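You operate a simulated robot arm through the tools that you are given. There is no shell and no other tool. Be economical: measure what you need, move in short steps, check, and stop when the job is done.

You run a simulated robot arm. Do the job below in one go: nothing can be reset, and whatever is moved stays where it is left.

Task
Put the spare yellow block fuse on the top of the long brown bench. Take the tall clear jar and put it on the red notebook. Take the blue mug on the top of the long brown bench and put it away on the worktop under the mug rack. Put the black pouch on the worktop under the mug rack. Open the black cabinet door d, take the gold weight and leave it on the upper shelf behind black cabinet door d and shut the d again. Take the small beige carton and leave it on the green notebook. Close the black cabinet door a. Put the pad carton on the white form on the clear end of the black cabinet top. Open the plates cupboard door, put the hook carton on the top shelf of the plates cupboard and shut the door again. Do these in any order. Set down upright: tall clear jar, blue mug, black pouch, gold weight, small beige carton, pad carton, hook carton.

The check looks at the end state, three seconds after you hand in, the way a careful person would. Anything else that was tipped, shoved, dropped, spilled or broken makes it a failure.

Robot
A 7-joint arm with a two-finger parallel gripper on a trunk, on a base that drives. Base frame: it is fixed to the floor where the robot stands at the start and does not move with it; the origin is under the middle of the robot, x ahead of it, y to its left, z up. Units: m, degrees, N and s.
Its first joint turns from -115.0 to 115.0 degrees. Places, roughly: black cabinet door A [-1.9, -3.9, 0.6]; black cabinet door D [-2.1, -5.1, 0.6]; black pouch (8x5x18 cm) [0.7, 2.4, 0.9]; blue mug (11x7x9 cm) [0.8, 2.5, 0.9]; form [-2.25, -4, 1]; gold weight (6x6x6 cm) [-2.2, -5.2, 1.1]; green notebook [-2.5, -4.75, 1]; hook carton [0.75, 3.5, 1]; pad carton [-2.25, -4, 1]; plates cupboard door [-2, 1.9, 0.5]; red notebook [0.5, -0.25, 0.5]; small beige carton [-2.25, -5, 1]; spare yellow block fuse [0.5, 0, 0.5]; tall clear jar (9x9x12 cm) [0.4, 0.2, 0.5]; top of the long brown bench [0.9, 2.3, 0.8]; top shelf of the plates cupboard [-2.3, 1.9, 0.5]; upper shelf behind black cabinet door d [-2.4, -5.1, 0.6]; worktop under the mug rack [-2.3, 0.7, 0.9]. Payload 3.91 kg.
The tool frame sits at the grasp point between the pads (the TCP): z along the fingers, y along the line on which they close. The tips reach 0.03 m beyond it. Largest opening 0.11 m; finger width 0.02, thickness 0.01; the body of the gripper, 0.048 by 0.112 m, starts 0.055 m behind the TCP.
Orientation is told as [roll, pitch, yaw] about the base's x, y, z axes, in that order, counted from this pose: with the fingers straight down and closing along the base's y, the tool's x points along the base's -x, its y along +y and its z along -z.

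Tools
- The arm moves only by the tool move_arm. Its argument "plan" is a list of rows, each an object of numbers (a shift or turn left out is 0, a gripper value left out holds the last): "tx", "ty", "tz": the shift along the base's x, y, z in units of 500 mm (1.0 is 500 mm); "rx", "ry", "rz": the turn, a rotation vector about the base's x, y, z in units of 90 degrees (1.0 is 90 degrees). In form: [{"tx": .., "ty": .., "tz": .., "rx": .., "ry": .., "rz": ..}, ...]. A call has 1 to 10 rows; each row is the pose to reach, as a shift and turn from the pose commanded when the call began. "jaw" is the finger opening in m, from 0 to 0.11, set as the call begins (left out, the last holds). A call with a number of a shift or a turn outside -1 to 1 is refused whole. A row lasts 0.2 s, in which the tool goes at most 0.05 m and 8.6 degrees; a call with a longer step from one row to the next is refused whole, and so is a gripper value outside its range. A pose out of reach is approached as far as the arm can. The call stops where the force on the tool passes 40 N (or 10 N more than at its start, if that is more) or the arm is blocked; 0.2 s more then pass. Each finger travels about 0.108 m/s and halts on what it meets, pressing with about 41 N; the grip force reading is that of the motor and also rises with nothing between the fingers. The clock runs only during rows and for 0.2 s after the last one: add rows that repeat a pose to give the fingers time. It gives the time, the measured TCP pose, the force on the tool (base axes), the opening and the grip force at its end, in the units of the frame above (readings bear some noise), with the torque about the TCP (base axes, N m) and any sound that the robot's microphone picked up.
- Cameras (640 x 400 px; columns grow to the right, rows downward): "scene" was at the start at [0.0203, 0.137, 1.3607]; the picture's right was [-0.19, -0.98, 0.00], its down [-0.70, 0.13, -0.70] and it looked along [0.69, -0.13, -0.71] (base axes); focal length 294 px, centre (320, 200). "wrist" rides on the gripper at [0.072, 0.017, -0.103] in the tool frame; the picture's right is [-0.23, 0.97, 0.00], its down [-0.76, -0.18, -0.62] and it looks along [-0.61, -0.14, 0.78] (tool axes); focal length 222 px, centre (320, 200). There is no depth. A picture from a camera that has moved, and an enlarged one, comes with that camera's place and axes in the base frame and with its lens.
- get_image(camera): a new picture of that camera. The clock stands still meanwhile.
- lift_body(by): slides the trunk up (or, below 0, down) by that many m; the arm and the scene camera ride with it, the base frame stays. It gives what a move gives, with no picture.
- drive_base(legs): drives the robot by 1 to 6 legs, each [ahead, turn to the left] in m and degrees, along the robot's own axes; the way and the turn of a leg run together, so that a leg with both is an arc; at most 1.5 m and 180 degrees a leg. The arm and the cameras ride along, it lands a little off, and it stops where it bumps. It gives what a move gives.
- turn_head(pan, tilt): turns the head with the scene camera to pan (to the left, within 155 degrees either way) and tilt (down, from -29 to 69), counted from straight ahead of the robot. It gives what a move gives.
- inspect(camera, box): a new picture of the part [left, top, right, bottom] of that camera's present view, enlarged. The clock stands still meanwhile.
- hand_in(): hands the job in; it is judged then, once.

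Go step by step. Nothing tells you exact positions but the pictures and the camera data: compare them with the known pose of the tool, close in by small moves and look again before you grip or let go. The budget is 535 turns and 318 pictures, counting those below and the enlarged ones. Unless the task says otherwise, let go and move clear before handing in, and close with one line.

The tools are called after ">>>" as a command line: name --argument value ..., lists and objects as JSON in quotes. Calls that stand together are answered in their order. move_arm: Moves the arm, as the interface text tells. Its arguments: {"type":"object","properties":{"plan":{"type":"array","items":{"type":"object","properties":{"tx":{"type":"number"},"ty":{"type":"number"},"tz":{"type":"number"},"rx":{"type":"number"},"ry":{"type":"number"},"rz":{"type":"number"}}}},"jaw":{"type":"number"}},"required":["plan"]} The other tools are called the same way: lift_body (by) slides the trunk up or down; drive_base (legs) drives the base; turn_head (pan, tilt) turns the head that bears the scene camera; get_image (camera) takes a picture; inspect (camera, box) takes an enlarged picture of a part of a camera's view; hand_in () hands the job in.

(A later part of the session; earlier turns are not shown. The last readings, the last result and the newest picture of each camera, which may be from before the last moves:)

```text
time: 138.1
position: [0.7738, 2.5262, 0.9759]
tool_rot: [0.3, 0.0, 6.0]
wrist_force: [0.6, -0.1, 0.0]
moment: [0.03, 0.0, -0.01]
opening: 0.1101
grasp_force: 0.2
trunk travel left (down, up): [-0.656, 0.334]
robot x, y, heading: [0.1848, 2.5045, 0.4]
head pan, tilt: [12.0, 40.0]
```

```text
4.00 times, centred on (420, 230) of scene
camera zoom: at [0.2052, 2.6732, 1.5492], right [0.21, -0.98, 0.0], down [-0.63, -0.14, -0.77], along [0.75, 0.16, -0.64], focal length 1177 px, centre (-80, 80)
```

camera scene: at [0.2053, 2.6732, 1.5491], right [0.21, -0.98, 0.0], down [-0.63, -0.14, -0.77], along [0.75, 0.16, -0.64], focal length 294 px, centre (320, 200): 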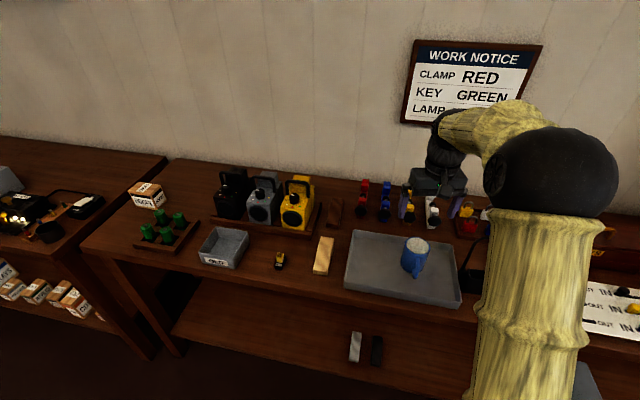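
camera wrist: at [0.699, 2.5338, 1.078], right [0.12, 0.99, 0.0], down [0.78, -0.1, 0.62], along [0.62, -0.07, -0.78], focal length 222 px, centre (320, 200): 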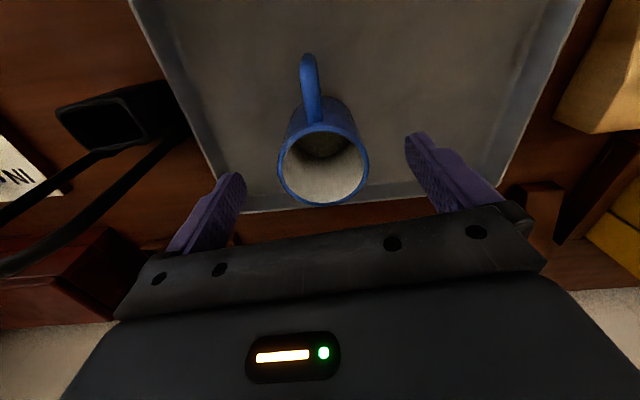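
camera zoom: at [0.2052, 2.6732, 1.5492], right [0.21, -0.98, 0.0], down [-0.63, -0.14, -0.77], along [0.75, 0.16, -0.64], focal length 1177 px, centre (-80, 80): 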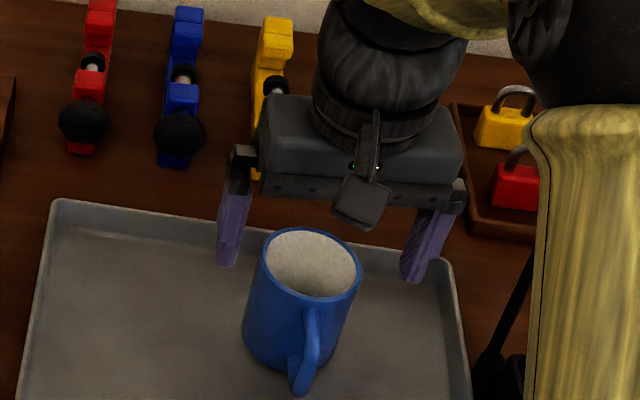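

>>> move_arm --plan '[{"tx": 0.005, "ty": 0.002, "tz": -0.07}, {"tx": 0.005, "ty": 0.002, "tz": -0.132}, {"tx": 0.005, "ty": 0.002, "tz": -0.132}]'

>>> move_arm --plan '[{}, {}, {}, {}]' --jaw 0.04

>>> get_image --camera "wrist"

```text
time: 138.9
position: [0.7773, 2.5269, 0.9083]
tool_rot: [0.4, 0.1, 6.0]
wrist_force: [0.4, 1.0, -1.0]
moment: [0.03, 0.0, 0.02]
opening: 0.1098
grasp_force: 0.2
trunk travel left (down, up): [-0.656, 0.334]
robot x, y, heading: [0.1813, 2.5027, 0.3]
head pan, tilt: [12.0, 40.0]
```

```text
time: 139.9
position: [0.7773, 2.5275, 0.9092]
tool_rot: [0.3, 0.1, 6.0]
wrist_force: [-0.5, 0.0, 0.3]
moment: [0.0, 0.05, -0.02]
opening: 0.0649
grasp_force: 40.8
trunk travel left (down, up): [-0.656, 0.334]
robot x, y, heading: [0.1838, 2.5016, 0.4]
head pan, tilt: [12.0, 40.0]
```

```text
245 pictures are left
camera wrist: at [0.7024, 2.5358, 1.0115], right [0.12, 0.99, 0.0], down [0.78, -0.1, 0.62], along [0.62, -0.07, -0.78], focal length 222 px, centre (320, 200)
```

wrist: 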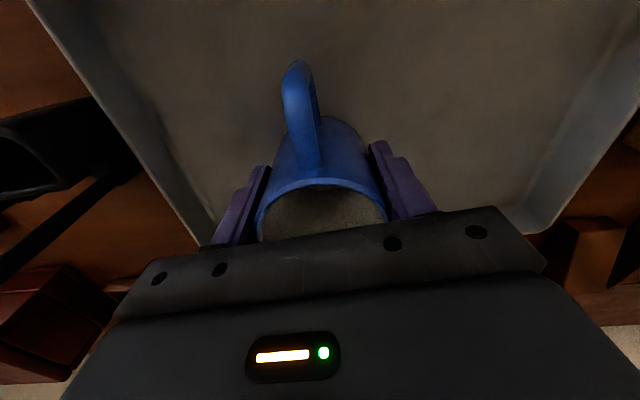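

Gripped at 6.5 cm. Lifting, backing off and heading to the sink counter with the mug rack.

>>> move_arm --plan '[{"tz": 0.04}, {"tz": 0.12}, {"tz": 0.21}, {"tz": 0.3}, {"tz": 0.38}]'

>>> drive_base --legs '[[-0.6, 0], [0, -115], [1.4, 0], [0.4, 0], [0, -65]]'

>>> turn_head --pan 0 --tilt 25

>>> get_image --camera "scene"

```text
time: 141.1
position: [0.7757, 2.5289, 1.0992]
tool_rot: [0.3, 0.2, 6.1]
wrist_force: [0.5, -0.9, -2.6]
moment: [-0.02, 0.01, -0.01]
opening: 0.0647
grasp_force: 40.8
trunk travel left (down, up): [-0.656, 0.334]
robot x, y, heading: [0.184, 2.5011, 0.6]
head pan, tilt: [12.0, 40.0]
```

```text
time: 160.8
position: [-1.8281, 0.9031, 1.1]
tool_rot: [0.3, 0.1, -177.1]
wrist_force: [0.0, 0.0, -3.2]
moment: [0.01, -0.02, 0.0]
opening: 0.0641
grasp_force: 41.3
trunk travel left (down, up): [-0.656, 0.334]
robot x, y, heading: [-1.237, 0.8941, 176.9]
head pan, tilt: [12.0, 40.0]
```

```text
time: 161.6
position: [-1.8293, 0.9031, 1.1]
tool_rot: [0.2, 0.1, -177.2]
wrist_force: [-0.3, -0.2, -2.4]
moment: [-0.01, -0.01, 0.0]
opening: 0.0644
grasp_force: 41.2
trunk travel left (down, up): [-0.656, 0.334]
robot x, y, heading: [-1.2358, 0.8979, 176.9]
head pan, tilt: [0.0, 25.0]
```

```text
244 pictures are left
camera scene: at [-1.2741, 0.7438, 1.5724], right [0.05, 1.0, 0.0], down [0.42, -0.02, -0.91], along [-0.9, 0.05, -0.42], focal length 294 px, centre (320, 200)
```

scene: 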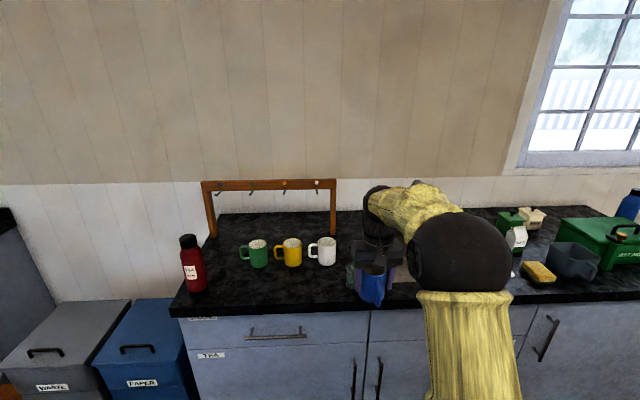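

>>> inspect --camera "scene" --box '[160, 170, 400, 320]'

```text
2.67 times, centred on (280, 245) of scene
camera zoom: at [-1.2741, 0.7438, 1.5724], right [0.05, 1.0, 0.0], down [0.42, -0.02, -0.91], along [-0.9, 0.05, -0.42], focal length 784 px, centre (427, 80)
```

zoom: 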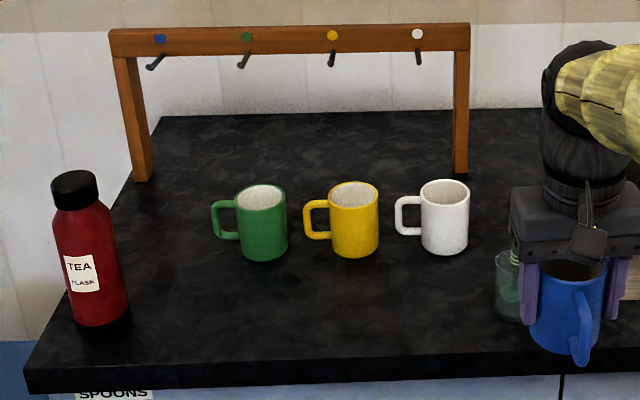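

The colour-coded rack shows the empty blue place at the left: mug row x≈−2.155, y≈0.44. I'll shift to y≈0.6 and drive up.

>>> drive_base --legs '[[0, 93.1], [0.28, 0], [0, -90], [0.33, 0]]'

>>> turn_head --pan 15 --tilt 35

>>> get_image --camera "scene"

>>> get_image --camera "wrist"

```text
time: 173.1
position: [-2.1656, 0.5919, 1.1007]
tool_rot: [0.4, 0.1, -173.8]
wrist_force: [-0.2, 0.6, -2.2]
moment: [-0.02, -0.03, -0.03]
opening: 0.0642
grasp_force: 41.0
trunk travel left (down, up): [-0.656, 0.334]
robot x, y, heading: [-1.5713, 0.6169, -179.9]
head pan, tilt: [0.0, 25.0]
```

```text
time: 173.9
position: [-2.1648, 0.5916, 1.1006]
tool_rot: [0.4, 0.1, -173.9]
wrist_force: [-0.4, -0.4, -2.1]
moment: [-0.03, -0.02, -0.01]
opening: 0.0641
grasp_force: 41.5
trunk travel left (down, up): [-0.656, 0.334]
robot x, y, heading: [-1.5727, 0.6191, -180.0]
head pan, tilt: [15.0, 35.0]
```

```text
242 pictures are left
camera scene: at [-1.5953, 0.4404, 1.5567], right [-0.26, 0.96, 0.0], down [0.55, 0.15, -0.82], along [-0.79, -0.21, -0.57], focal length 294 px, centre (320, 200)
```

scene: 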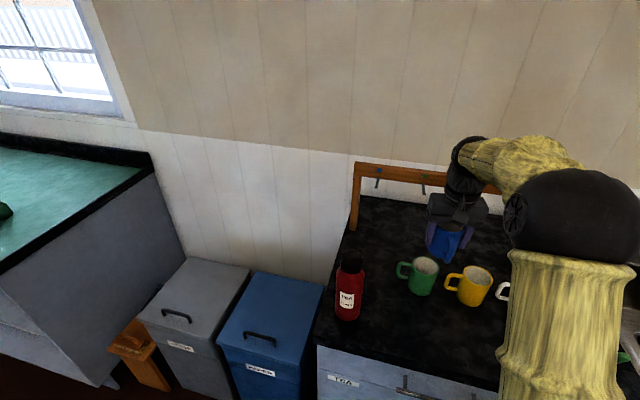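

```text
241 pictures are left
camera wrist: at [-2.0922, 0.5821, 1.2018], right [-0.12, -0.99, 0.0], down [-0.78, 0.1, 0.62], along [-0.62, 0.07, -0.78], focal length 222 px, centre (320, 200)
```

wrist: 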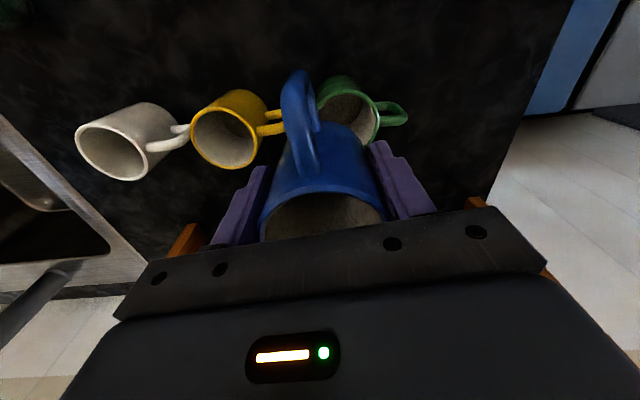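

Flask is at about (−2.05, 0.395). I'll rotate the mug +35° so its handle and my camera keep away from the flask, and move over (−2.18, 0.452).

>>> move_arm --plan '[{"rz": 0.09}, {"rz": 0.18, "ty": -0.04}, {"rz": 0.27, "ty": -0.1, "tx": -0.01}, {"rz": 0.36, "ty": -0.18, "tx": -0.02}, {"rz": 0.39, "ty": -0.25, "tx": -0.03}, {"rz": 0.39, "ty": -0.28, "tx": -0.03}, {"rz": 0.39, "ty": -0.28, "tx": -0.03}]'

>>> get_image --camera "scene"

>>> get_image --camera "wrist"

```text
time: 175.5
position: [-2.1811, 0.4479, 1.1005]
tool_rot: [0.3, 0.0, -138.7]
wrist_force: [0.0, 0.4, -2.7]
moment: [0.03, -0.02, 0.01]
opening: 0.0642
grasp_force: 40.8
trunk travel left (down, up): [-0.656, 0.334]
robot x, y, heading: [-1.5694, 0.6185, -179.9]
head pan, tilt: [15.0, 35.0]
```

```text
240 pictures are left
camera scene: at [-1.5952, 0.4402, 1.5567], right [-0.26, 0.96, 0.0], down [0.55, 0.15, -0.82], along [-0.79, -0.22, -0.57], focal length 294 px, centre (320, 200)
```

scene: 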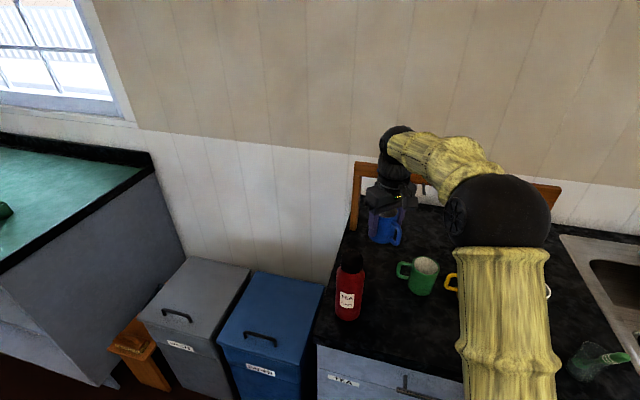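

```text
239 pictures are left
camera wrist: at [-2.1154, 0.4851, 1.2021], right [0.47, -0.88, 0.0], down [-0.69, -0.37, 0.62], along [-0.55, -0.3, -0.78], focal length 222 px, centre (320, 200)
```

wrist: 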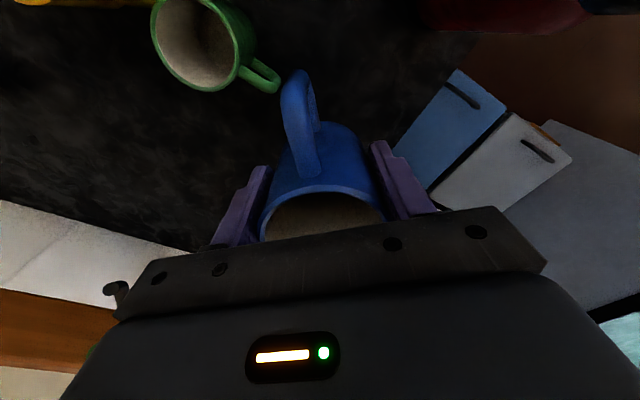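

>>> move_arm --plan '[{"tz": -0.08}, {"tz": -0.16}, {"tz": -0.24}, {"tz": -0.26}, {"tz": -0.26}]'

>>> get_image --camera "wrist"

>>> inspect --camera "scene" --box '[310, 130, 470, 330]'

```text
time: 176.7
position: [-2.1787, 0.4492, 0.9702]
tool_rot: [0.2, 0.0, -138.8]
wrist_force: [0.7, 0.7, -2.6]
moment: [0.02, -0.01, -0.04]
opening: 0.0644
grasp_force: 40.7
trunk travel left (down, up): [-0.656, 0.334]
robot x, y, heading: [-1.5695, 0.6166, -179.7]
head pan, tilt: [15.0, 35.0]
```

```text
238 pictures are left
camera wrist: at [-2.1148, 0.4849, 1.0731], right [0.47, -0.88, 0.0], down [-0.69, -0.37, 0.62], along [-0.55, -0.3, -0.78], focal length 222 px, centre (320, 200)
```

wrist: 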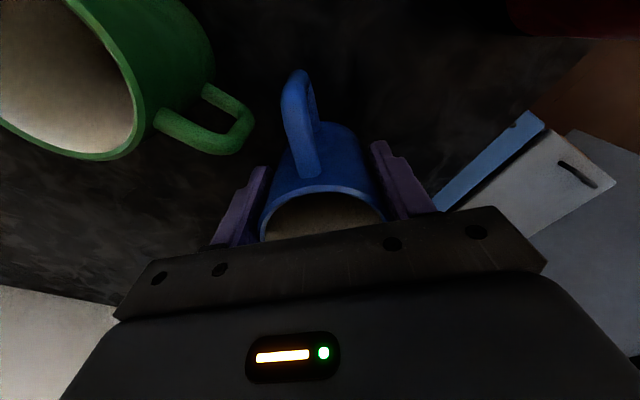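

```text
2.00 times, centred on (390, 230) of scene
camera zoom: at [-1.5952, 0.4402, 1.5567], right [-0.26, 0.96, 0.0], down [0.55, 0.15, -0.82], along [-0.79, -0.22, -0.57], focal length 588 px, centre (180, 140)
```

zoom: 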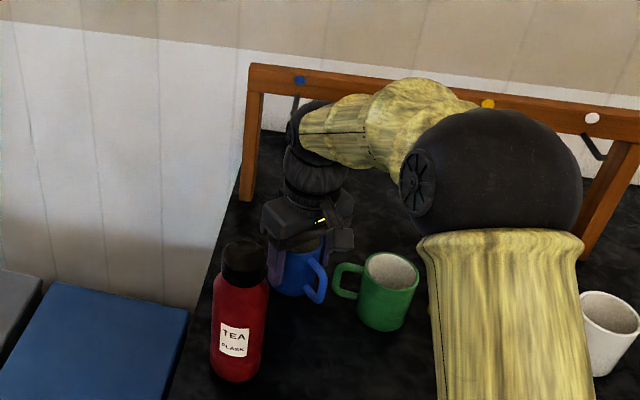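

>>> move_arm --plan '[{"tz": -0.012}, {"tz": -0.022}, {"tz": -0.028}]'

>>> move_arm --plan '[{"tz": -0.006}, {"tz": -0.012}]'

```text
time: 177.5
position: [-2.179, 0.4501, 0.9555]
tool_rot: [0.3, 0.1, -138.8]
wrist_force: [0.4, 0.2, -2.3]
moment: [0.0, 0.02, 0.02]
opening: 0.0644
grasp_force: 41.4
trunk travel left (down, up): [-0.656, 0.334]
robot x, y, heading: [-1.5743, 0.6158, -180.0]
head pan, tilt: [15.0, 35.0]
```

```text
time: 178.1
position: [-2.1789, 0.452, 0.9541]
tool_rot: [0.1, -0.4, -138.8]
wrist_force: [-1.1, -3.3, 24.5]
moment: [0.07, -0.11, -0.16]
opening: 0.0646
grasp_force: 40.9
trunk travel left (down, up): [-0.656, 0.334]
robot x, y, heading: [-1.5715, 0.615, -179.6]
head pan, tilt: [15.0, 35.0]
```

Contact at the worktop. Easing off a bit, then releasing and rising.

>>> move_arm --plan '[{"tz": 0.007}, {"tz": 0.007}]'

>>> move_arm --plan '[{}, {}, {}]' --jaw 0.1

>>> move_arm --plan '[{"tz": 0.06}, {"tz": 0.14}, {"tz": 0.23}, {"tz": 0.3}]'

>>> get_image --camera "wrist"

```text
time: 178.7
position: [-2.1788, 0.4513, 0.9543]
tool_rot: [0.3, -0.1, -138.8]
wrist_force: [-3.4, -4.4, 12.7]
moment: [-0.41, 0.65, 0.09]
opening: 0.0643
grasp_force: 41.5
trunk travel left (down, up): [-0.656, 0.334]
robot x, y, heading: [-1.5718, 0.6123, -179.8]
head pan, tilt: [15.0, 35.0]
```

```text
time: 179.5
position: [-2.179, 0.4523, 0.9544]
tool_rot: [0.4, 0.0, -138.8]
wrist_force: [-0.4, -0.2, -0.1]
moment: [-0.01, 0.0, -0.02]
opening: 0.0997
grasp_force: 0.0
trunk travel left (down, up): [-0.656, 0.334]
robot x, y, heading: [-1.5681, 0.6202, -179.8]
head pan, tilt: [15.0, 35.0]
```

```text
time: 180.5
position: [-2.1805, 0.4498, 1.1036]
tool_rot: [0.3, 0.1, -138.9]
wrist_force: [-0.8, 0.3, -0.2]
moment: [-0.03, 0.02, 0.0]
opening: 0.1
grasp_force: 0.0
trunk travel left (down, up): [-0.656, 0.334]
robot x, y, heading: [-1.5717, 0.6181, -179.7]
head pan, tilt: [15.0, 35.0]
```

```text
236 pictures are left
camera wrist: at [-2.1163, 0.4863, 1.206], right [0.47, -0.88, 0.0], down [-0.69, -0.37, 0.62], along [-0.55, -0.3, -0.78], focal length 222 px, centre (320, 200)
```

wrist: 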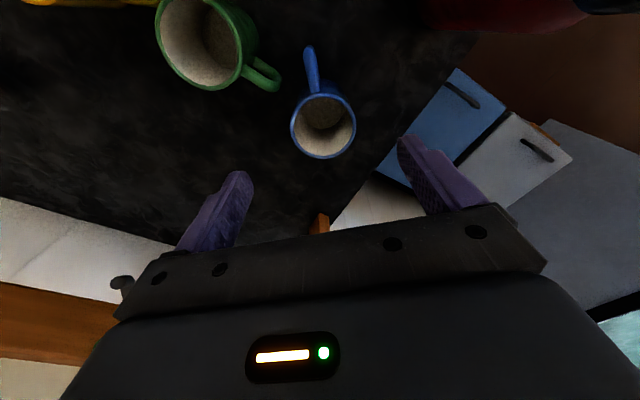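

The blue mug stands upright next to the green one. Rising above the flask, backing off, and going to look at the plates cupboard.

>>> lift_body --by 0.12

>>> drive_base --legs '[[-0.5, 0]]'

>>> move_arm --plan '[{"rz": -0.09, "ty": 0.06}, {"rz": -0.18, "ty": 0.12}, {"rz": -0.27, "ty": 0.18}, {"rz": -0.36, "ty": 0.24}, {"rz": -0.45, "ty": 0.3}, {"rz": -0.455, "ty": 0.3}]'

>>> turn_head --pan -50 --tilt 35

>>> get_image --camera "scene"

```text
time: 182.0
position: [-2.1814, 0.4516, 1.2223]
tool_rot: [0.3, 0.1, -138.9]
wrist_force: [0.3, -0.1, 0.0]
moment: [0.04, -0.02, 0.0]
opening: 0.1001
grasp_force: 0.0
trunk travel left (down, up): [-0.776, 0.214]
robot x, y, heading: [-1.5692, 0.6122, -179.9]
head pan, tilt: [15.0, 35.0]
```

```text
time: 184.9
position: [-1.6812, 0.4537, 1.2219]
tool_rot: [0.3, 0.0, -138.8]
wrist_force: [-0.7, 0.5, -0.6]
moment: [-0.02, 0.03, -0.01]
opening: 0.1001
grasp_force: 0.1
trunk travel left (down, up): [-0.776, 0.214]
robot x, y, heading: [-1.0697, 0.6169, -179.9]
head pan, tilt: [15.0, 35.0]
```

```text
time: 186.3
position: [-1.6823, 0.6039, 1.2236]
tool_rot: [0.3, 0.1, -179.9]
wrist_force: [-0.8, -0.4, 0.6]
moment: [0.04, -0.03, 0.02]
opening: 0.0999
grasp_force: 0.1
trunk travel left (down, up): [-0.776, 0.214]
robot x, y, heading: [-1.0702, 0.6172, -179.9]
head pan, tilt: [15.0, 35.0]
```

```text
time: 187.7
position: [-1.6817, 0.6046, 1.223]
tool_rot: [0.2, 0.0, -179.9]
wrist_force: [0.5, 0.1, 0.3]
moment: [-0.03, 0.01, 0.01]
opening: 0.1
grasp_force: 0.1
trunk travel left (down, up): [-0.776, 0.214]
robot x, y, heading: [-1.0708, 0.6136, -179.8]
head pan, tilt: [-50.0, 35.0]
```

```text
235 pictures are left
camera scene: at [-1.0676, 0.5327, 1.6767], right [0.76, 0.65, 0.0], down [0.37, -0.44, -0.82], along [-0.53, 0.63, -0.57], focal length 294 px, centre (320, 200)
```

scene: 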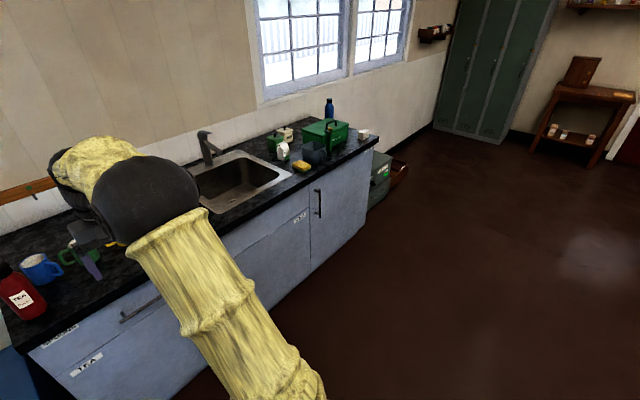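

>>> inspect --camera "scene" --box '[220, 130, 400, 290]'

```text
2.50 times, centred on (310, 210) of scene
camera zoom: at [-1.0676, 0.5327, 1.6767], right [0.76, 0.65, 0.0], down [0.37, -0.44, -0.82], along [-0.53, 0.63, -0.57], focal length 735 px, centre (345, 175)
```

zoom: 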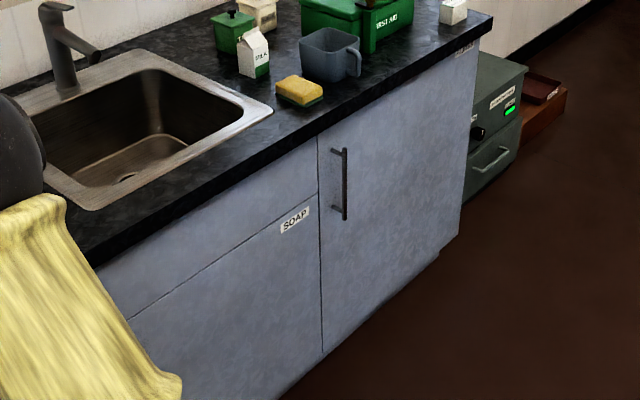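

The rightmost door is the plates cupboard: vertical handle at about (−1.93, 1.56, 0.63–0.80), hinge on the far side (y≈2.12). I'll drive in front and lower the trunk.

>>> drive_base --legs '[[0, -90], [0.85, 0], [0, 90]]'

>>> lift_body --by -0.4

>>> turn_head --pan -5 --tilt 30

>>> get_image --camera "scene"

```text
time: 199.9
position: [-1.6699, 1.459, 1.2242]
tool_rot: [0.2, 0.0, -180.1]
wrist_force: [-0.2, 0.0, -1.1]
moment: [-0.01, -0.03, -0.02]
opening: 0.0999
grasp_force: 0.0
trunk travel left (down, up): [-0.776, 0.214]
robot x, y, heading: [-1.0582, 1.4709, -180.0]
head pan, tilt: [-50.0, 35.0]
```

```text
time: 203.7
position: [-1.6694, 1.4609, 0.8239]
tool_rot: [0.3, 0.2, -180.0]
wrist_force: [-0.5, -0.3, -0.5]
moment: [-0.03, -0.02, -0.03]
opening: 0.0998
grasp_force: 0.2
trunk travel left (down, up): [-0.376, 0.614]
robot x, y, heading: [-1.0588, 1.4734, -180.0]
head pan, tilt: [-50.0, 35.0]
```

```text
time: 204.9
position: [-1.6695, 1.4597, 0.8228]
tool_rot: [0.3, 0.1, -179.9]
wrist_force: [0.4, 0.9, 0.5]
moment: [0.01, 0.0, 0.01]
opening: 0.1002
grasp_force: 0.1
trunk travel left (down, up): [-0.376, 0.614]
robot x, y, heading: [-1.0593, 1.4729, -180.0]
head pan, tilt: [-5.0, 30.0]
```

```text
233 pictures are left
camera scene: at [-1.0893, 1.3261, 1.2845], right [0.09, 1.0, 0.0], down [0.5, -0.04, -0.87], along [-0.86, 0.07, -0.5], focal length 294 px, centre (320, 200)
```

scene: 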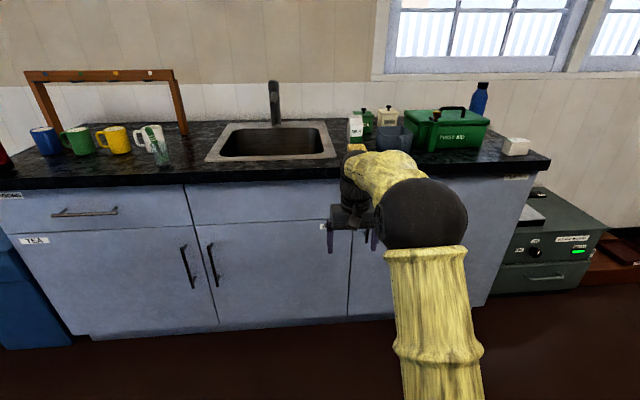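

>>> move_arm --plan '[{"ry": 0.09, "ty": 0.03, "tz": -0.03}, {"ry": 0.18, "ty": 0.06, "tz": -0.06}, {"ry": 0.27, "ty": 0.09, "tz": -0.09}, {"ry": 0.36, "ty": 0.12, "tz": -0.12}, {"ry": 0.45, "ty": 0.15, "tz": -0.15}, {"ry": 0.54, "ty": 0.18, "tz": -0.18}, {"ry": 0.63, "ty": 0.2, "tz": -0.2}, {"ry": 0.72, "ty": 0.2, "tz": -0.2}, {"ry": 0.81, "ty": 0.2, "tz": -0.2}, {"ry": 0.9, "ty": 0.2, "tz": -0.2}]'

>>> move_arm --plan '[{"ry": 0.09}, {"ry": 0.1}, {"ry": 0.1}]'

>>> get_image --camera "wrist"

>>> get_image --camera "scene"

```text
time: 207.1
position: [-1.669, 1.5581, 0.7231]
tool_rot: [0.4, -81.1, -180.0]
wrist_force: [0.4, -0.2, -0.1]
moment: [0.0, 0.0, 0.03]
opening: 0.1
grasp_force: 0.1
trunk travel left (down, up): [-0.376, 0.614]
robot x, y, heading: [-1.0606, 1.473, -180.0]
head pan, tilt: [-5.0, 30.0]
```

```text
time: 207.9
position: [-1.6684, 1.5589, 0.7246]
tool_rot: [-7.9, -90.0, -171.8]
wrist_force: [0.9, -0.7, 0.2]
moment: [-0.01, -0.04, -0.01]
opening: 0.1001
grasp_force: 0.1
trunk travel left (down, up): [-0.376, 0.614]
robot x, y, heading: [-1.0581, 1.4702, -180.1]
head pan, tilt: [-5.0, 30.0]
```

```text
232 pictures are left
camera wrist: at [-1.5677, 1.5426, 0.6499], right [0.0, -0.97, 0.23], down [0.62, 0.18, 0.76], along [-0.78, 0.14, 0.61], focal length 222 px, centre (320, 200)
```

wrist: 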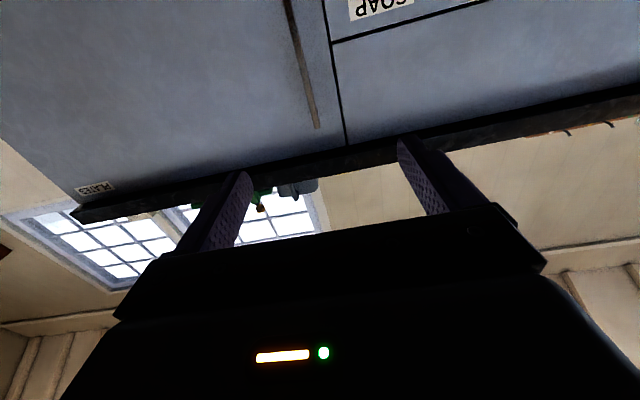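

```text
231 pictures are left
camera scene: at [-1.0894, 1.3261, 1.2845], right [0.09, 1.0, 0.0], down [0.5, -0.04, -0.87], along [-0.86, 0.07, -0.5], focal length 294 px, centre (320, 200)
```

scene: 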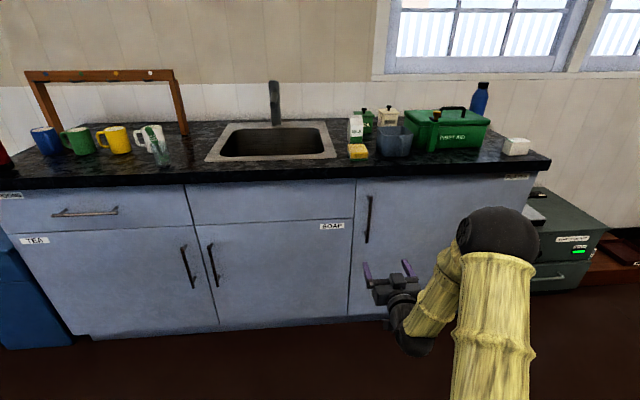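

Handle at about (−1.94, 1.572), z up to 0.79. I'll approach to x=−1.86 and check alignment.

>>> move_arm --plan '[{"tx": -0.09, "ty": 0.02}, {"tx": -0.18, "ty": 0.026}, {"tx": -0.27, "ty": 0.026}, {"tx": -0.36, "ty": 0.026}, {"tx": -0.38, "ty": 0.026}, {"tx": -0.38, "ty": 0.026}]'

>>> get_image --camera "wrist"

>>> inspect --camera "scene" --box '[300, 160, 460, 320]'

```text
time: 209.3
position: [-1.8613, 1.5744, 0.7241]
tool_rot: [-8.7, -89.9, -171.2]
wrist_force: [0.4, 0.4, -0.4]
moment: [0.0, -0.01, 0.0]
opening: 0.1001
grasp_force: 0.1
trunk travel left (down, up): [-0.376, 0.614]
robot x, y, heading: [-1.0582, 1.4721, -179.8]
head pan, tilt: [-5.0, 30.0]
```

```text
230 pictures are left
camera wrist: at [-1.7588, 1.5561, 0.6509], right [0.0, -0.97, 0.23], down [0.62, 0.18, 0.76], along [-0.78, 0.14, 0.61], focal length 222 px, centre (320, 200)
```

wrist: 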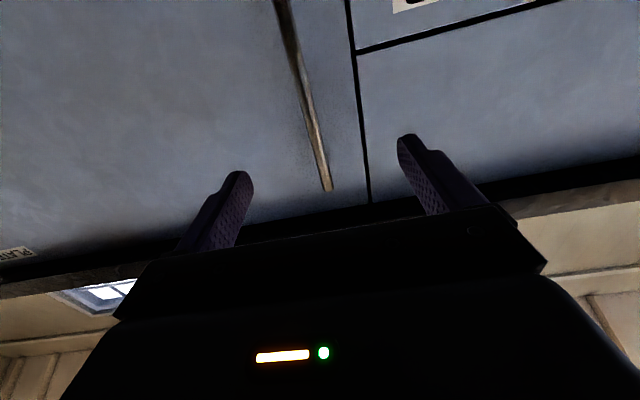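

```text
2.50 times, centred on (380, 240) of scene
camera zoom: at [-1.0894, 1.3261, 1.2845], right [0.09, 1.0, 0.0], down [0.5, -0.04, -0.87], along [-0.86, 0.07, -0.5], focal length 735 px, centre (170, 100)
```

zoom: 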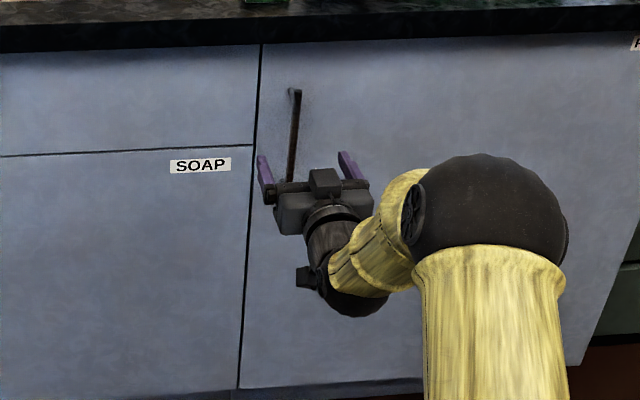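

>>> move_arm --plan '[{"tx": -0.06, "ty": 0.006}, {"tx": -0.12, "ty": 0.008}, {"tx": -0.13, "ty": 0.008}, {"tx": -0.13, "ty": 0.008}]'

>>> get_image --camera "wrist"

```text
time: 210.3
position: [-1.925, 1.5771, 0.7247]
tool_rot: [-3.5, -89.9, -176.1]
wrist_force: [0.2, 0.7, 0.4]
moment: [0.01, 0.0, -0.01]
opening: 0.0999
grasp_force: 0.0
trunk travel left (down, up): [-0.376, 0.614]
robot x, y, heading: [-1.0591, 1.4681, -179.9]
head pan, tilt: [-5.0, 30.0]
```

```text
228 pictures are left
camera wrist: at [-1.8226, 1.5602, 0.6503], right [0.0, -0.97, 0.23], down [0.62, 0.18, 0.76], along [-0.78, 0.14, 0.61], focal length 222 px, centre (320, 200)
```

wrist: 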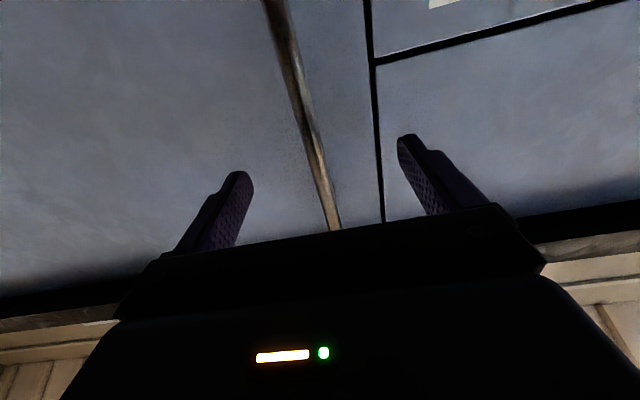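

The handle is between the fingers. Closing.

>>> move_arm --plan '[{"tx": -0.012}, {"tx": -0.012}, {"tx": -0.012}, {"tx": -0.012}, {"tx": -0.012}]' --jaw 0.0

>>> get_image --camera "wrist"

```text
time: 211.5
position: [-1.9306, 1.5787, 0.7247]
tool_rot: [-4.9, -89.9, -174.8]
wrist_force: [0.5, 4.7, 1.2]
moment: [-0.66, -0.18, -0.01]
opening: 0.0113
grasp_force: 44.6
trunk travel left (down, up): [-0.376, 0.614]
robot x, y, heading: [-1.0617, 1.4699, -179.8]
head pan, tilt: [-5.0, 30.0]
```

```text
227 pictures are left
camera wrist: at [-1.8282, 1.5613, 0.6502], right [0.0, -0.97, 0.23], down [0.62, 0.18, 0.76], along [-0.78, 0.14, 0.61], focal length 222 px, centre (320, 200)
```

wrist: 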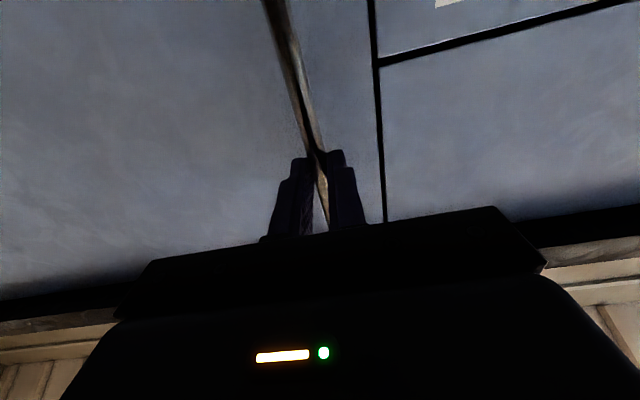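

Gripped the bar. Pulling along the hinge arc (radius ≈0.55) to about 25°.

>>> move_arm --plan '[{"tx": 0.048, "ty": 0.001, "rz": 0.028}, {"tx": 0.096, "ty": 0.004, "rz": 0.056}, {"tx": 0.144, "ty": 0.0095, "rz": 0.083}, {"tx": 0.191, "ty": 0.017, "rz": 0.111}, {"tx": 0.238, "ty": 0.026, "rz": 0.139}, {"tx": 0.284, "ty": 0.037, "rz": 0.167}, {"tx": 0.33, "ty": 0.051, "rz": 0.194}, {"tx": 0.376, "ty": 0.066, "rz": 0.222}, {"tx": 0.42, "ty": 0.084, "rz": 0.25}, {"tx": 0.465, "ty": 0.103, "rz": 0.278}]'

>>> get_image --camera "scene"

```text
time: 212.6
position: [-1.8233, 1.5986, 0.7237]
tool_rot: [-128.8, -90.1, -41.0]
wrist_force: [-1.5, 5.8, 1.0]
moment: [-0.69, -0.79, -0.18]
opening: 0.0117
grasp_force: 45.5
trunk travel left (down, up): [-0.376, 0.614]
robot x, y, heading: [-1.0623, 1.4727, 179.5]
head pan, tilt: [-5.0, 30.0]
stopped in row 5: the force on the tool passed its limit (the readings are from after the stop); the commanded pose is now the measured one
```

```text
226 pictures are left
camera scene: at [-1.0903, 1.3269, 1.2845], right [0.09, 1.0, 0.0], down [0.5, -0.04, -0.87], along [-0.86, 0.08, -0.5], focal length 294 px, centre (320, 200)
```

scene: 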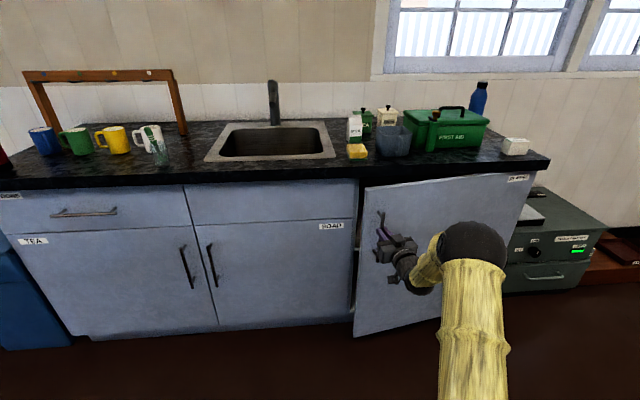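

>>> move_arm --plan '[{"tx": 0.03, "ty": 0.008, "rz": 0.02}, {"tx": 0.06, "ty": 0.017, "rz": 0.04}, {"tx": 0.09, "ty": 0.027, "rz": 0.06}, {"tx": 0.12, "ty": 0.038, "rz": 0.08}, {"tx": 0.15, "ty": 0.05, "rz": 0.1}, {"tx": 0.18, "ty": 0.063, "rz": 0.12}]'

>>> get_image --camera "scene"

```text
time: 214.0
position: [-1.7328, 1.6311, 0.7239]
tool_rot: [-159.0, -89.9, -0.1]
wrist_force: [-9.2, 21.4, 5.0]
moment: [-0.68, -0.94, -0.58]
opening: 0.0116
grasp_force: 45.3
trunk travel left (down, up): [-0.376, 0.614]
robot x, y, heading: [-1.0577, 1.4691, 179.5]
head pan, tilt: [-5.0, 30.0]
```

```text
225 pictures are left
camera scene: at [-1.0903, 1.3281, 1.2848], right [0.09, 1.0, 0.0], down [0.5, -0.05, -0.87], along [-0.86, 0.08, -0.5], focal length 294 px, centre (320, 200)
```

scene: 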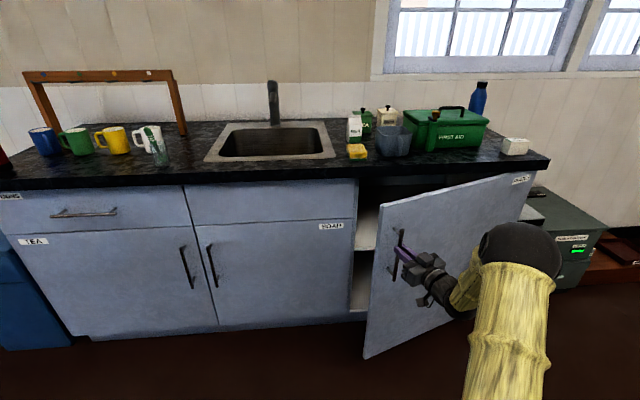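

The arc radius seems nearer 0.40. Continuing to ~50°.

>>> move_arm --plan '[{"tx": 0.036, "ty": 0.024, "rz": 0.03}, {"tx": 0.071, "ty": 0.05, "rz": 0.07}, {"tx": 0.105, "ty": 0.077, "rz": 0.11}, {"tx": 0.138, "ty": 0.106, "rz": 0.15}, {"tx": 0.17, "ty": 0.137, "rz": 0.19}, {"tx": 0.2, "ty": 0.17, "rz": 0.23}, {"tx": 0.218, "ty": 0.192, "rz": 0.25}]'

>>> get_image --camera "scene"

```text
time: 215.1
position: [-1.6612, 1.6756, 0.7232]
tool_rot: [137.5, -89.8, 79.0]
wrist_force: [2.6, -6.1, 2.6]
moment: [0.34, 0.09, 0.05]
opening: 0.0116
grasp_force: 44.6
trunk travel left (down, up): [-0.376, 0.614]
robot x, y, heading: [-1.059, 1.4717, -179.9]
head pan, tilt: [-5.0, 30.0]
stopped in row 5: the force on the tool passed its limit (the readings are from after the stop); the commanded pose is now the measured one
```

```text
224 pictures are left
camera scene: at [-1.0892, 1.3252, 1.2845], right [0.09, 1.0, 0.0], down [0.5, -0.04, -0.87], along [-0.86, 0.07, -0.5], focal length 294 px, centre (320, 200)
```

scene: 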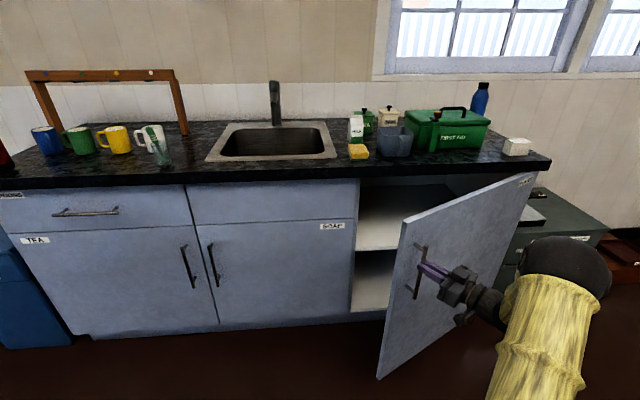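

>>> move_arm --plan '[{"tx": 0.03, "ty": 0.026, "rz": 0.025}, {"tx": 0.06, "ty": 0.055, "rz": 0.05}, {"tx": 0.09, "ty": 0.085, "rz": 0.08}, {"tx": 0.118, "ty": 0.116, "rz": 0.11}, {"tx": 0.145, "ty": 0.148, "rz": 0.14}, {"tx": 0.17, "ty": 0.18, "rz": 0.17}]'

>>> get_image --camera "scene"

```text
time: 215.8
position: [-1.6264, 1.6982, 0.7224]
tool_rot: [142.7, -89.6, 79.6]
wrist_force: [4.4, -8.3, 2.9]
moment: [0.3, 0.46, 0.26]
opening: 0.0116
grasp_force: 44.9
trunk travel left (down, up): [-0.376, 0.614]
robot x, y, heading: [-1.057, 1.4748, -180.0]
head pan, tilt: [-5.0, 30.0]
stopped in row 3: the force on the tool passed its limit (the readings are from after the stop); the commanded pose is now the measured one
```

```text
223 pictures are left
camera scene: at [-1.0887, 1.3248, 1.2844], right [0.08, 1.0, 0.0], down [0.5, -0.04, -0.87], along [-0.86, 0.07, -0.5], focal length 294 px, centre (320, 200)
```

scene: 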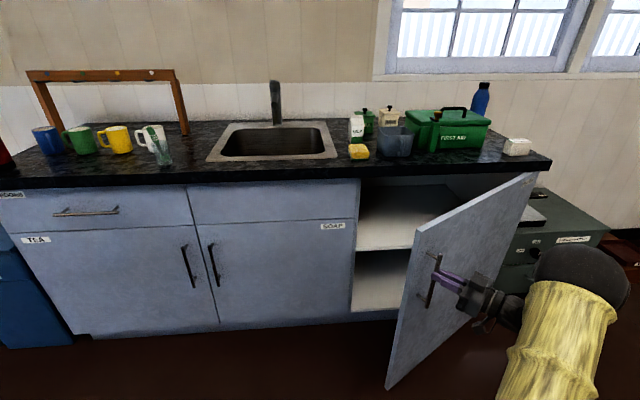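

>>> move_arm --plan '[{"tx": 0.032, "ty": 0.024, "rz": 0.024}, {"tx": 0.064, "ty": 0.048, "rz": 0.048}, {"tx": 0.095, "ty": 0.074, "rz": 0.07}, {"tx": 0.124, "ty": 0.101, "rz": 0.095}, {"tx": 0.153, "ty": 0.129, "rz": 0.12}, {"tx": 0.181, "ty": 0.157, "rz": 0.144}, {"tx": 0.208, "ty": 0.187, "rz": 0.17}]'

>>> get_image --camera "scene"

```text
time: 217.4
position: [-1.5223, 1.7957, 0.724]
tool_rot: [139.9, -89.8, 97.3]
wrist_force: [-6.5, 7.0, 18.5]
moment: [-0.01, 0.42, -0.42]
opening: 0.0119
grasp_force: 45.5
trunk travel left (down, up): [-0.376, 0.614]
robot x, y, heading: [-1.0593, 1.4693, -179.7]
head pan, tilt: [-5.0, 30.0]
```

```text
222 pictures are left
camera scene: at [-1.0884, 1.326, 1.2847], right [0.08, 1.0, 0.0], down [0.5, -0.04, -0.87], along [-0.86, 0.07, -0.5], focal length 294 px, centre (320, 200)
```

scene: 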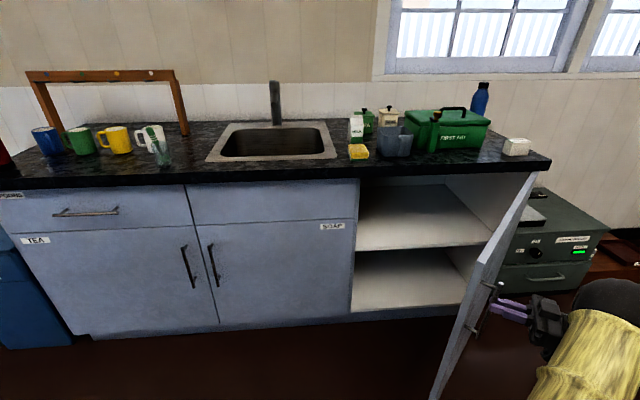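

>>> move_arm --plan '[{"tx": 0.022, "ty": 0.033, "rz": 0.024}, {"tx": 0.043, "ty": 0.068, "rz": 0.048}, {"tx": 0.063, "ty": 0.103, "rz": 0.07}, {"tx": 0.082, "ty": 0.139, "rz": 0.095}, {"tx": 0.099, "ty": 0.175, "rz": 0.12}, {"tx": 0.115, "ty": 0.212, "rz": 0.144}, {"tx": 0.13, "ty": 0.249, "rz": 0.17}]'

>>> get_image --camera "scene"

```text
time: 218.1
position: [-1.4951, 1.8313, 0.7235]
tool_rot: [132.2, -89.3, 110.9]
wrist_force: [16.5, -14.7, 9.7]
moment: [0.29, 0.65, 0.29]
opening: 0.0116
grasp_force: 45.0
trunk travel left (down, up): [-0.376, 0.614]
robot x, y, heading: [-1.0575, 1.4739, -179.8]
head pan, tilt: [-5.0, 30.0]
stopped in row 3: the force on the tool passed its limit (the readings are from after the stop); the commanded pose is now the measured one
```

```text
221 pictures are left
camera scene: at [-1.0871, 1.3238, 1.2841], right [0.08, 1.0, 0.0], down [0.5, -0.04, -0.87], along [-0.86, 0.07, -0.5], focal length 294 px, centre (320, 200)
```

scene: 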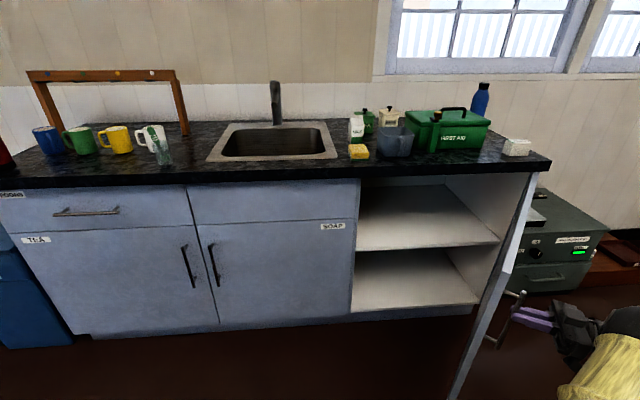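

The door stands ~65° open. Releasing and retracting away from it.

>>> move_arm --plan '[{}, {}, {}]' --jaw 0.09

>>> move_arm --plan '[{"tx": 0.05, "ty": 0.07}, {"tx": 0.1, "ty": 0.14}, {"tx": 0.14, "ty": 0.2}]'

>>> get_image --camera "scene"

>>> get_image --camera "wrist"

```text
time: 218.9
position: [-1.4985, 1.832, 0.7195]
tool_rot: [115.6, -89.2, 127.3]
wrist_force: [0.0, -0.1, -0.1]
moment: [0.04, -0.03, 0.02]
opening: 0.0899
grasp_force: 0.0
trunk travel left (down, up): [-0.376, 0.614]
robot x, y, heading: [-1.0562, 1.4722, -179.8]
head pan, tilt: [-5.0, 30.0]
```

```text
time: 219.7
position: [-1.4237, 1.9307, 0.7221]
tool_rot: [104.1, -89.2, 138.7]
wrist_force: [-0.7, -0.3, 0.4]
moment: [0.0, 0.03, -0.02]
opening: 0.0899
grasp_force: 0.0
trunk travel left (down, up): [-0.376, 0.614]
robot x, y, heading: [-1.0613, 1.4737, -179.9]
head pan, tilt: [-5.0, 30.0]
```

```text
220 pictures are left
camera scene: at [-1.0893, 1.3256, 1.2845], right [0.08, 1.0, 0.0], down [0.5, -0.04, -0.87], along [-0.86, 0.07, -0.5], focal length 294 px, centre (320, 200)
```

scene: 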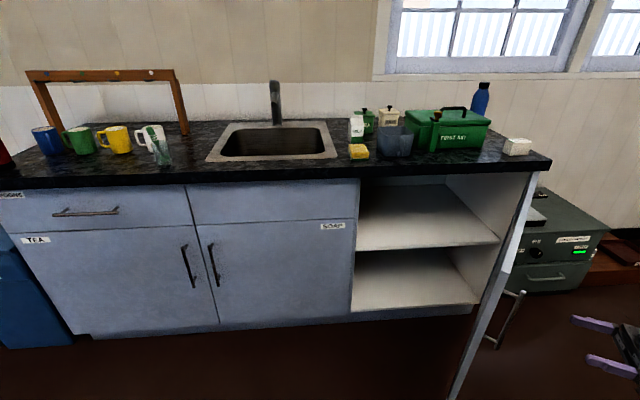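

```text
219 pictures are left
camera wrist: at [-1.3621, 2.0145, 0.6479], right [0.86, -0.44, 0.24], down [0.12, 0.64, 0.76], along [-0.49, -0.62, 0.61], focal length 222 px, centre (320, 200)
```

wrist: 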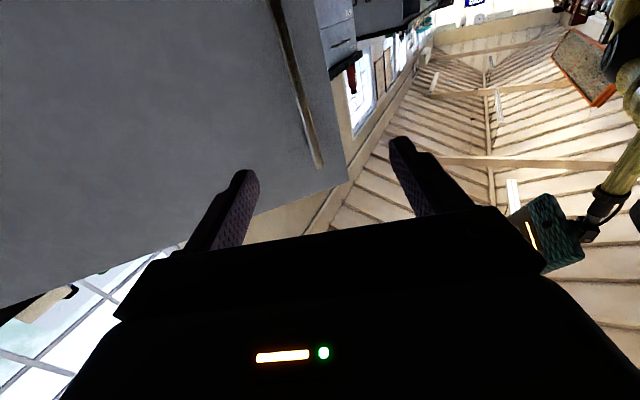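

The top shelf of the cupboard is at z≈0.53. Now backing away and restoring the arm to a tool-down carry pose.

>>> drive_base --legs '[[-0.5, 0]]'

>>> move_arm --plan '[{"rz": -0.09, "ty": -0.08}, {"rz": -0.18, "ty": -0.17}, {"rz": -0.27, "ty": -0.26}, {"rz": -0.36, "ty": -0.35}, {"rz": -0.45, "ty": -0.44}, {"rz": -0.54, "ty": -0.53}, {"rz": -0.63, "ty": -0.62}, {"rz": -0.696, "ty": -0.7, "tx": -0.05}, {"rz": -0.696, "ty": -0.76, "tx": -0.1}, {"rz": -0.696, "ty": -0.8, "tx": -0.14}]'

>>> move_arm --plan '[{"ry": -0.09, "tz": 0.05}, {"ry": -0.18, "tz": 0.1}, {"ry": -0.27, "tz": 0.15}, {"ry": -0.36, "tz": 0.2}, {"ry": -0.45, "tz": 0.25}, {"ry": -0.54, "tz": 0.3}, {"ry": -0.63, "tz": 0.35}, {"ry": -0.72, "tz": 0.4}, {"ry": -0.81, "tz": 0.4}, {"ry": -0.9, "tz": 0.4}]'

>>> move_arm --plan '[{"ry": -0.09}, {"ry": -0.1}, {"ry": -0.1}]'

```text
time: 222.6
position: [-0.9194, 1.9324, 0.721]
tool_rot: [115.5, -89.3, 127.4]
wrist_force: [0.0, -0.7, -0.8]
moment: [-0.02, 0.0, -0.03]
opening: 0.0902
grasp_force: 0.0
trunk travel left (down, up): [-0.376, 0.614]
robot x, y, heading: [-0.5542, 1.4752, -180.0]
head pan, tilt: [-5.0, 30.0]
```

```text
time: 224.8
position: [-1.0635, 1.5655, 0.6802]
tool_rot: [118.6, -89.3, 61.6]
wrist_force: [-0.4, 0.6, -0.6]
moment: [-0.01, 0.0, 0.0]
opening: 0.09
grasp_force: 0.0
out of reach, approached as far as the arm can: row 6, 7, 8, 9, 10
trunk travel left (down, up): [-0.376, 0.614]
robot x, y, heading: [-0.554, 1.4749, -179.9]
head pan, tilt: [-5.0, 30.0]
```

```text
time: 227.0
position: [-1.0633, 1.5654, 0.8833]
tool_rot: [0.3, -9.2, 179.3]
wrist_force: [0.1, 1.1, -0.1]
moment: [-0.02, -0.01, 0.01]
opening: 0.09
grasp_force: 0.0
out of reach, approached as far as the arm can: row 1, 2
trunk travel left (down, up): [-0.376, 0.614]
robot x, y, heading: [-0.5542, 1.4736, -179.9]
head pan, tilt: [-5.0, 30.0]
```

```text
time: 227.8
position: [-1.0633, 1.5656, 0.8829]
tool_rot: [0.1, -0.3, 179.4]
wrist_force: [0.8, 0.5, -0.4]
moment: [-0.05, -0.03, -0.01]
opening: 0.09
grasp_force: 0.0
trunk travel left (down, up): [-0.376, 0.614]
robot x, y, heading: [-0.5538, 1.4774, -179.6]
head pan, tilt: [-5.0, 30.0]
```

Now to the hook carton at about (0.86, 3.46) on the bench.

>>> lift_body --by 0.3

>>> drive_base --legs '[[0, -107.6], [1.3, 0], [0.65, 0], [0, -72.4]]'

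>>> turn_head --pan 15 --tilt 35

>>> get_image --camera "scene"

```text
time: 230.8
position: [-1.0642, 1.5652, 1.1836]
tool_rot: [0.1, -0.3, 179.2]
wrist_force: [-0.3, 0.0, 0.3]
moment: [-0.02, 0.01, 0.03]
opening: 0.09
grasp_force: 0.1
trunk travel left (down, up): [-0.676, 0.314]
robot x, y, heading: [-0.5557, 1.4709, -179.8]
head pan, tilt: [-5.0, 30.0]
```

```text
time: 248.3
position: [0.5126, 3.294, 1.1825]
tool_rot: [0.1, -0.3, 0.9]
wrist_force: [-0.6, 0.1, -0.7]
moment: [-0.02, -0.01, -0.01]
opening: 0.0897
grasp_force: 0.1
trunk travel left (down, up): [-0.676, 0.314]
robot x, y, heading: [0.0022, 3.3715, 1.6]
head pan, tilt: [-5.0, 30.0]
```

```text
time: 249.1
position: [0.5129, 3.2932, 1.1833]
tool_rot: [0.1, -0.4, 0.9]
wrist_force: [-0.6, -0.2, 0.3]
moment: [-0.03, -0.01, 0.03]
opening: 0.09
grasp_force: 0.1
trunk travel left (down, up): [-0.676, 0.314]
robot x, y, heading: [0.0011, 3.3703, 1.6]
head pan, tilt: [15.0, 35.0]
```

```text
218 pictures are left
camera scene: at [0.0225, 3.5479, 1.5767], right [0.28, -0.96, 0.0], down [-0.55, -0.16, -0.82], along [0.79, 0.23, -0.57], focal length 294 px, centre (320, 200)
```

scene: 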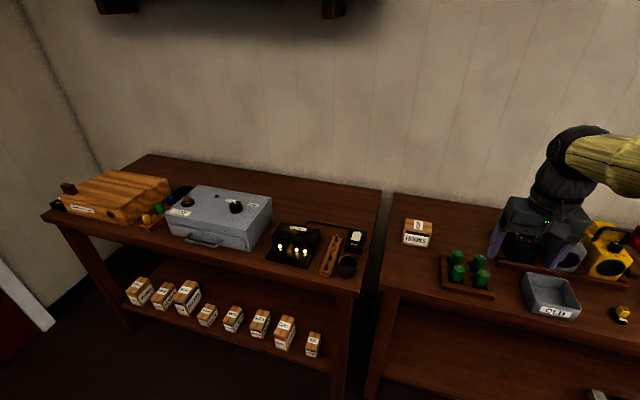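

>>> inspect --camera "scene" --box '[370, 190, 530, 310]'

```text
3.33 times, centred on (450, 250) of scene
camera zoom: at [0.0225, 3.5479, 1.5767], right [0.28, -0.96, 0.0], down [-0.55, -0.16, -0.82], along [0.79, 0.23, -0.57], focal length 980 px, centre (-113, 33)
```

zoom: 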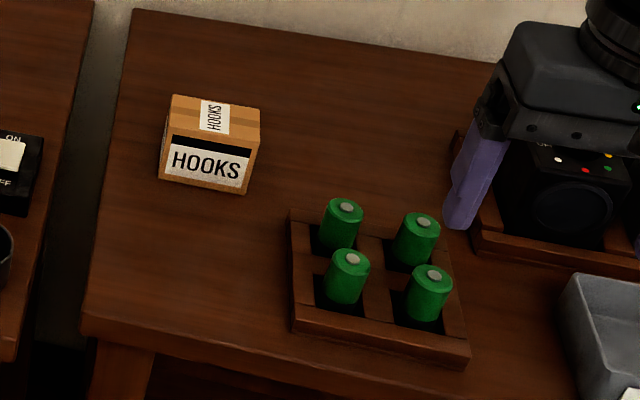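

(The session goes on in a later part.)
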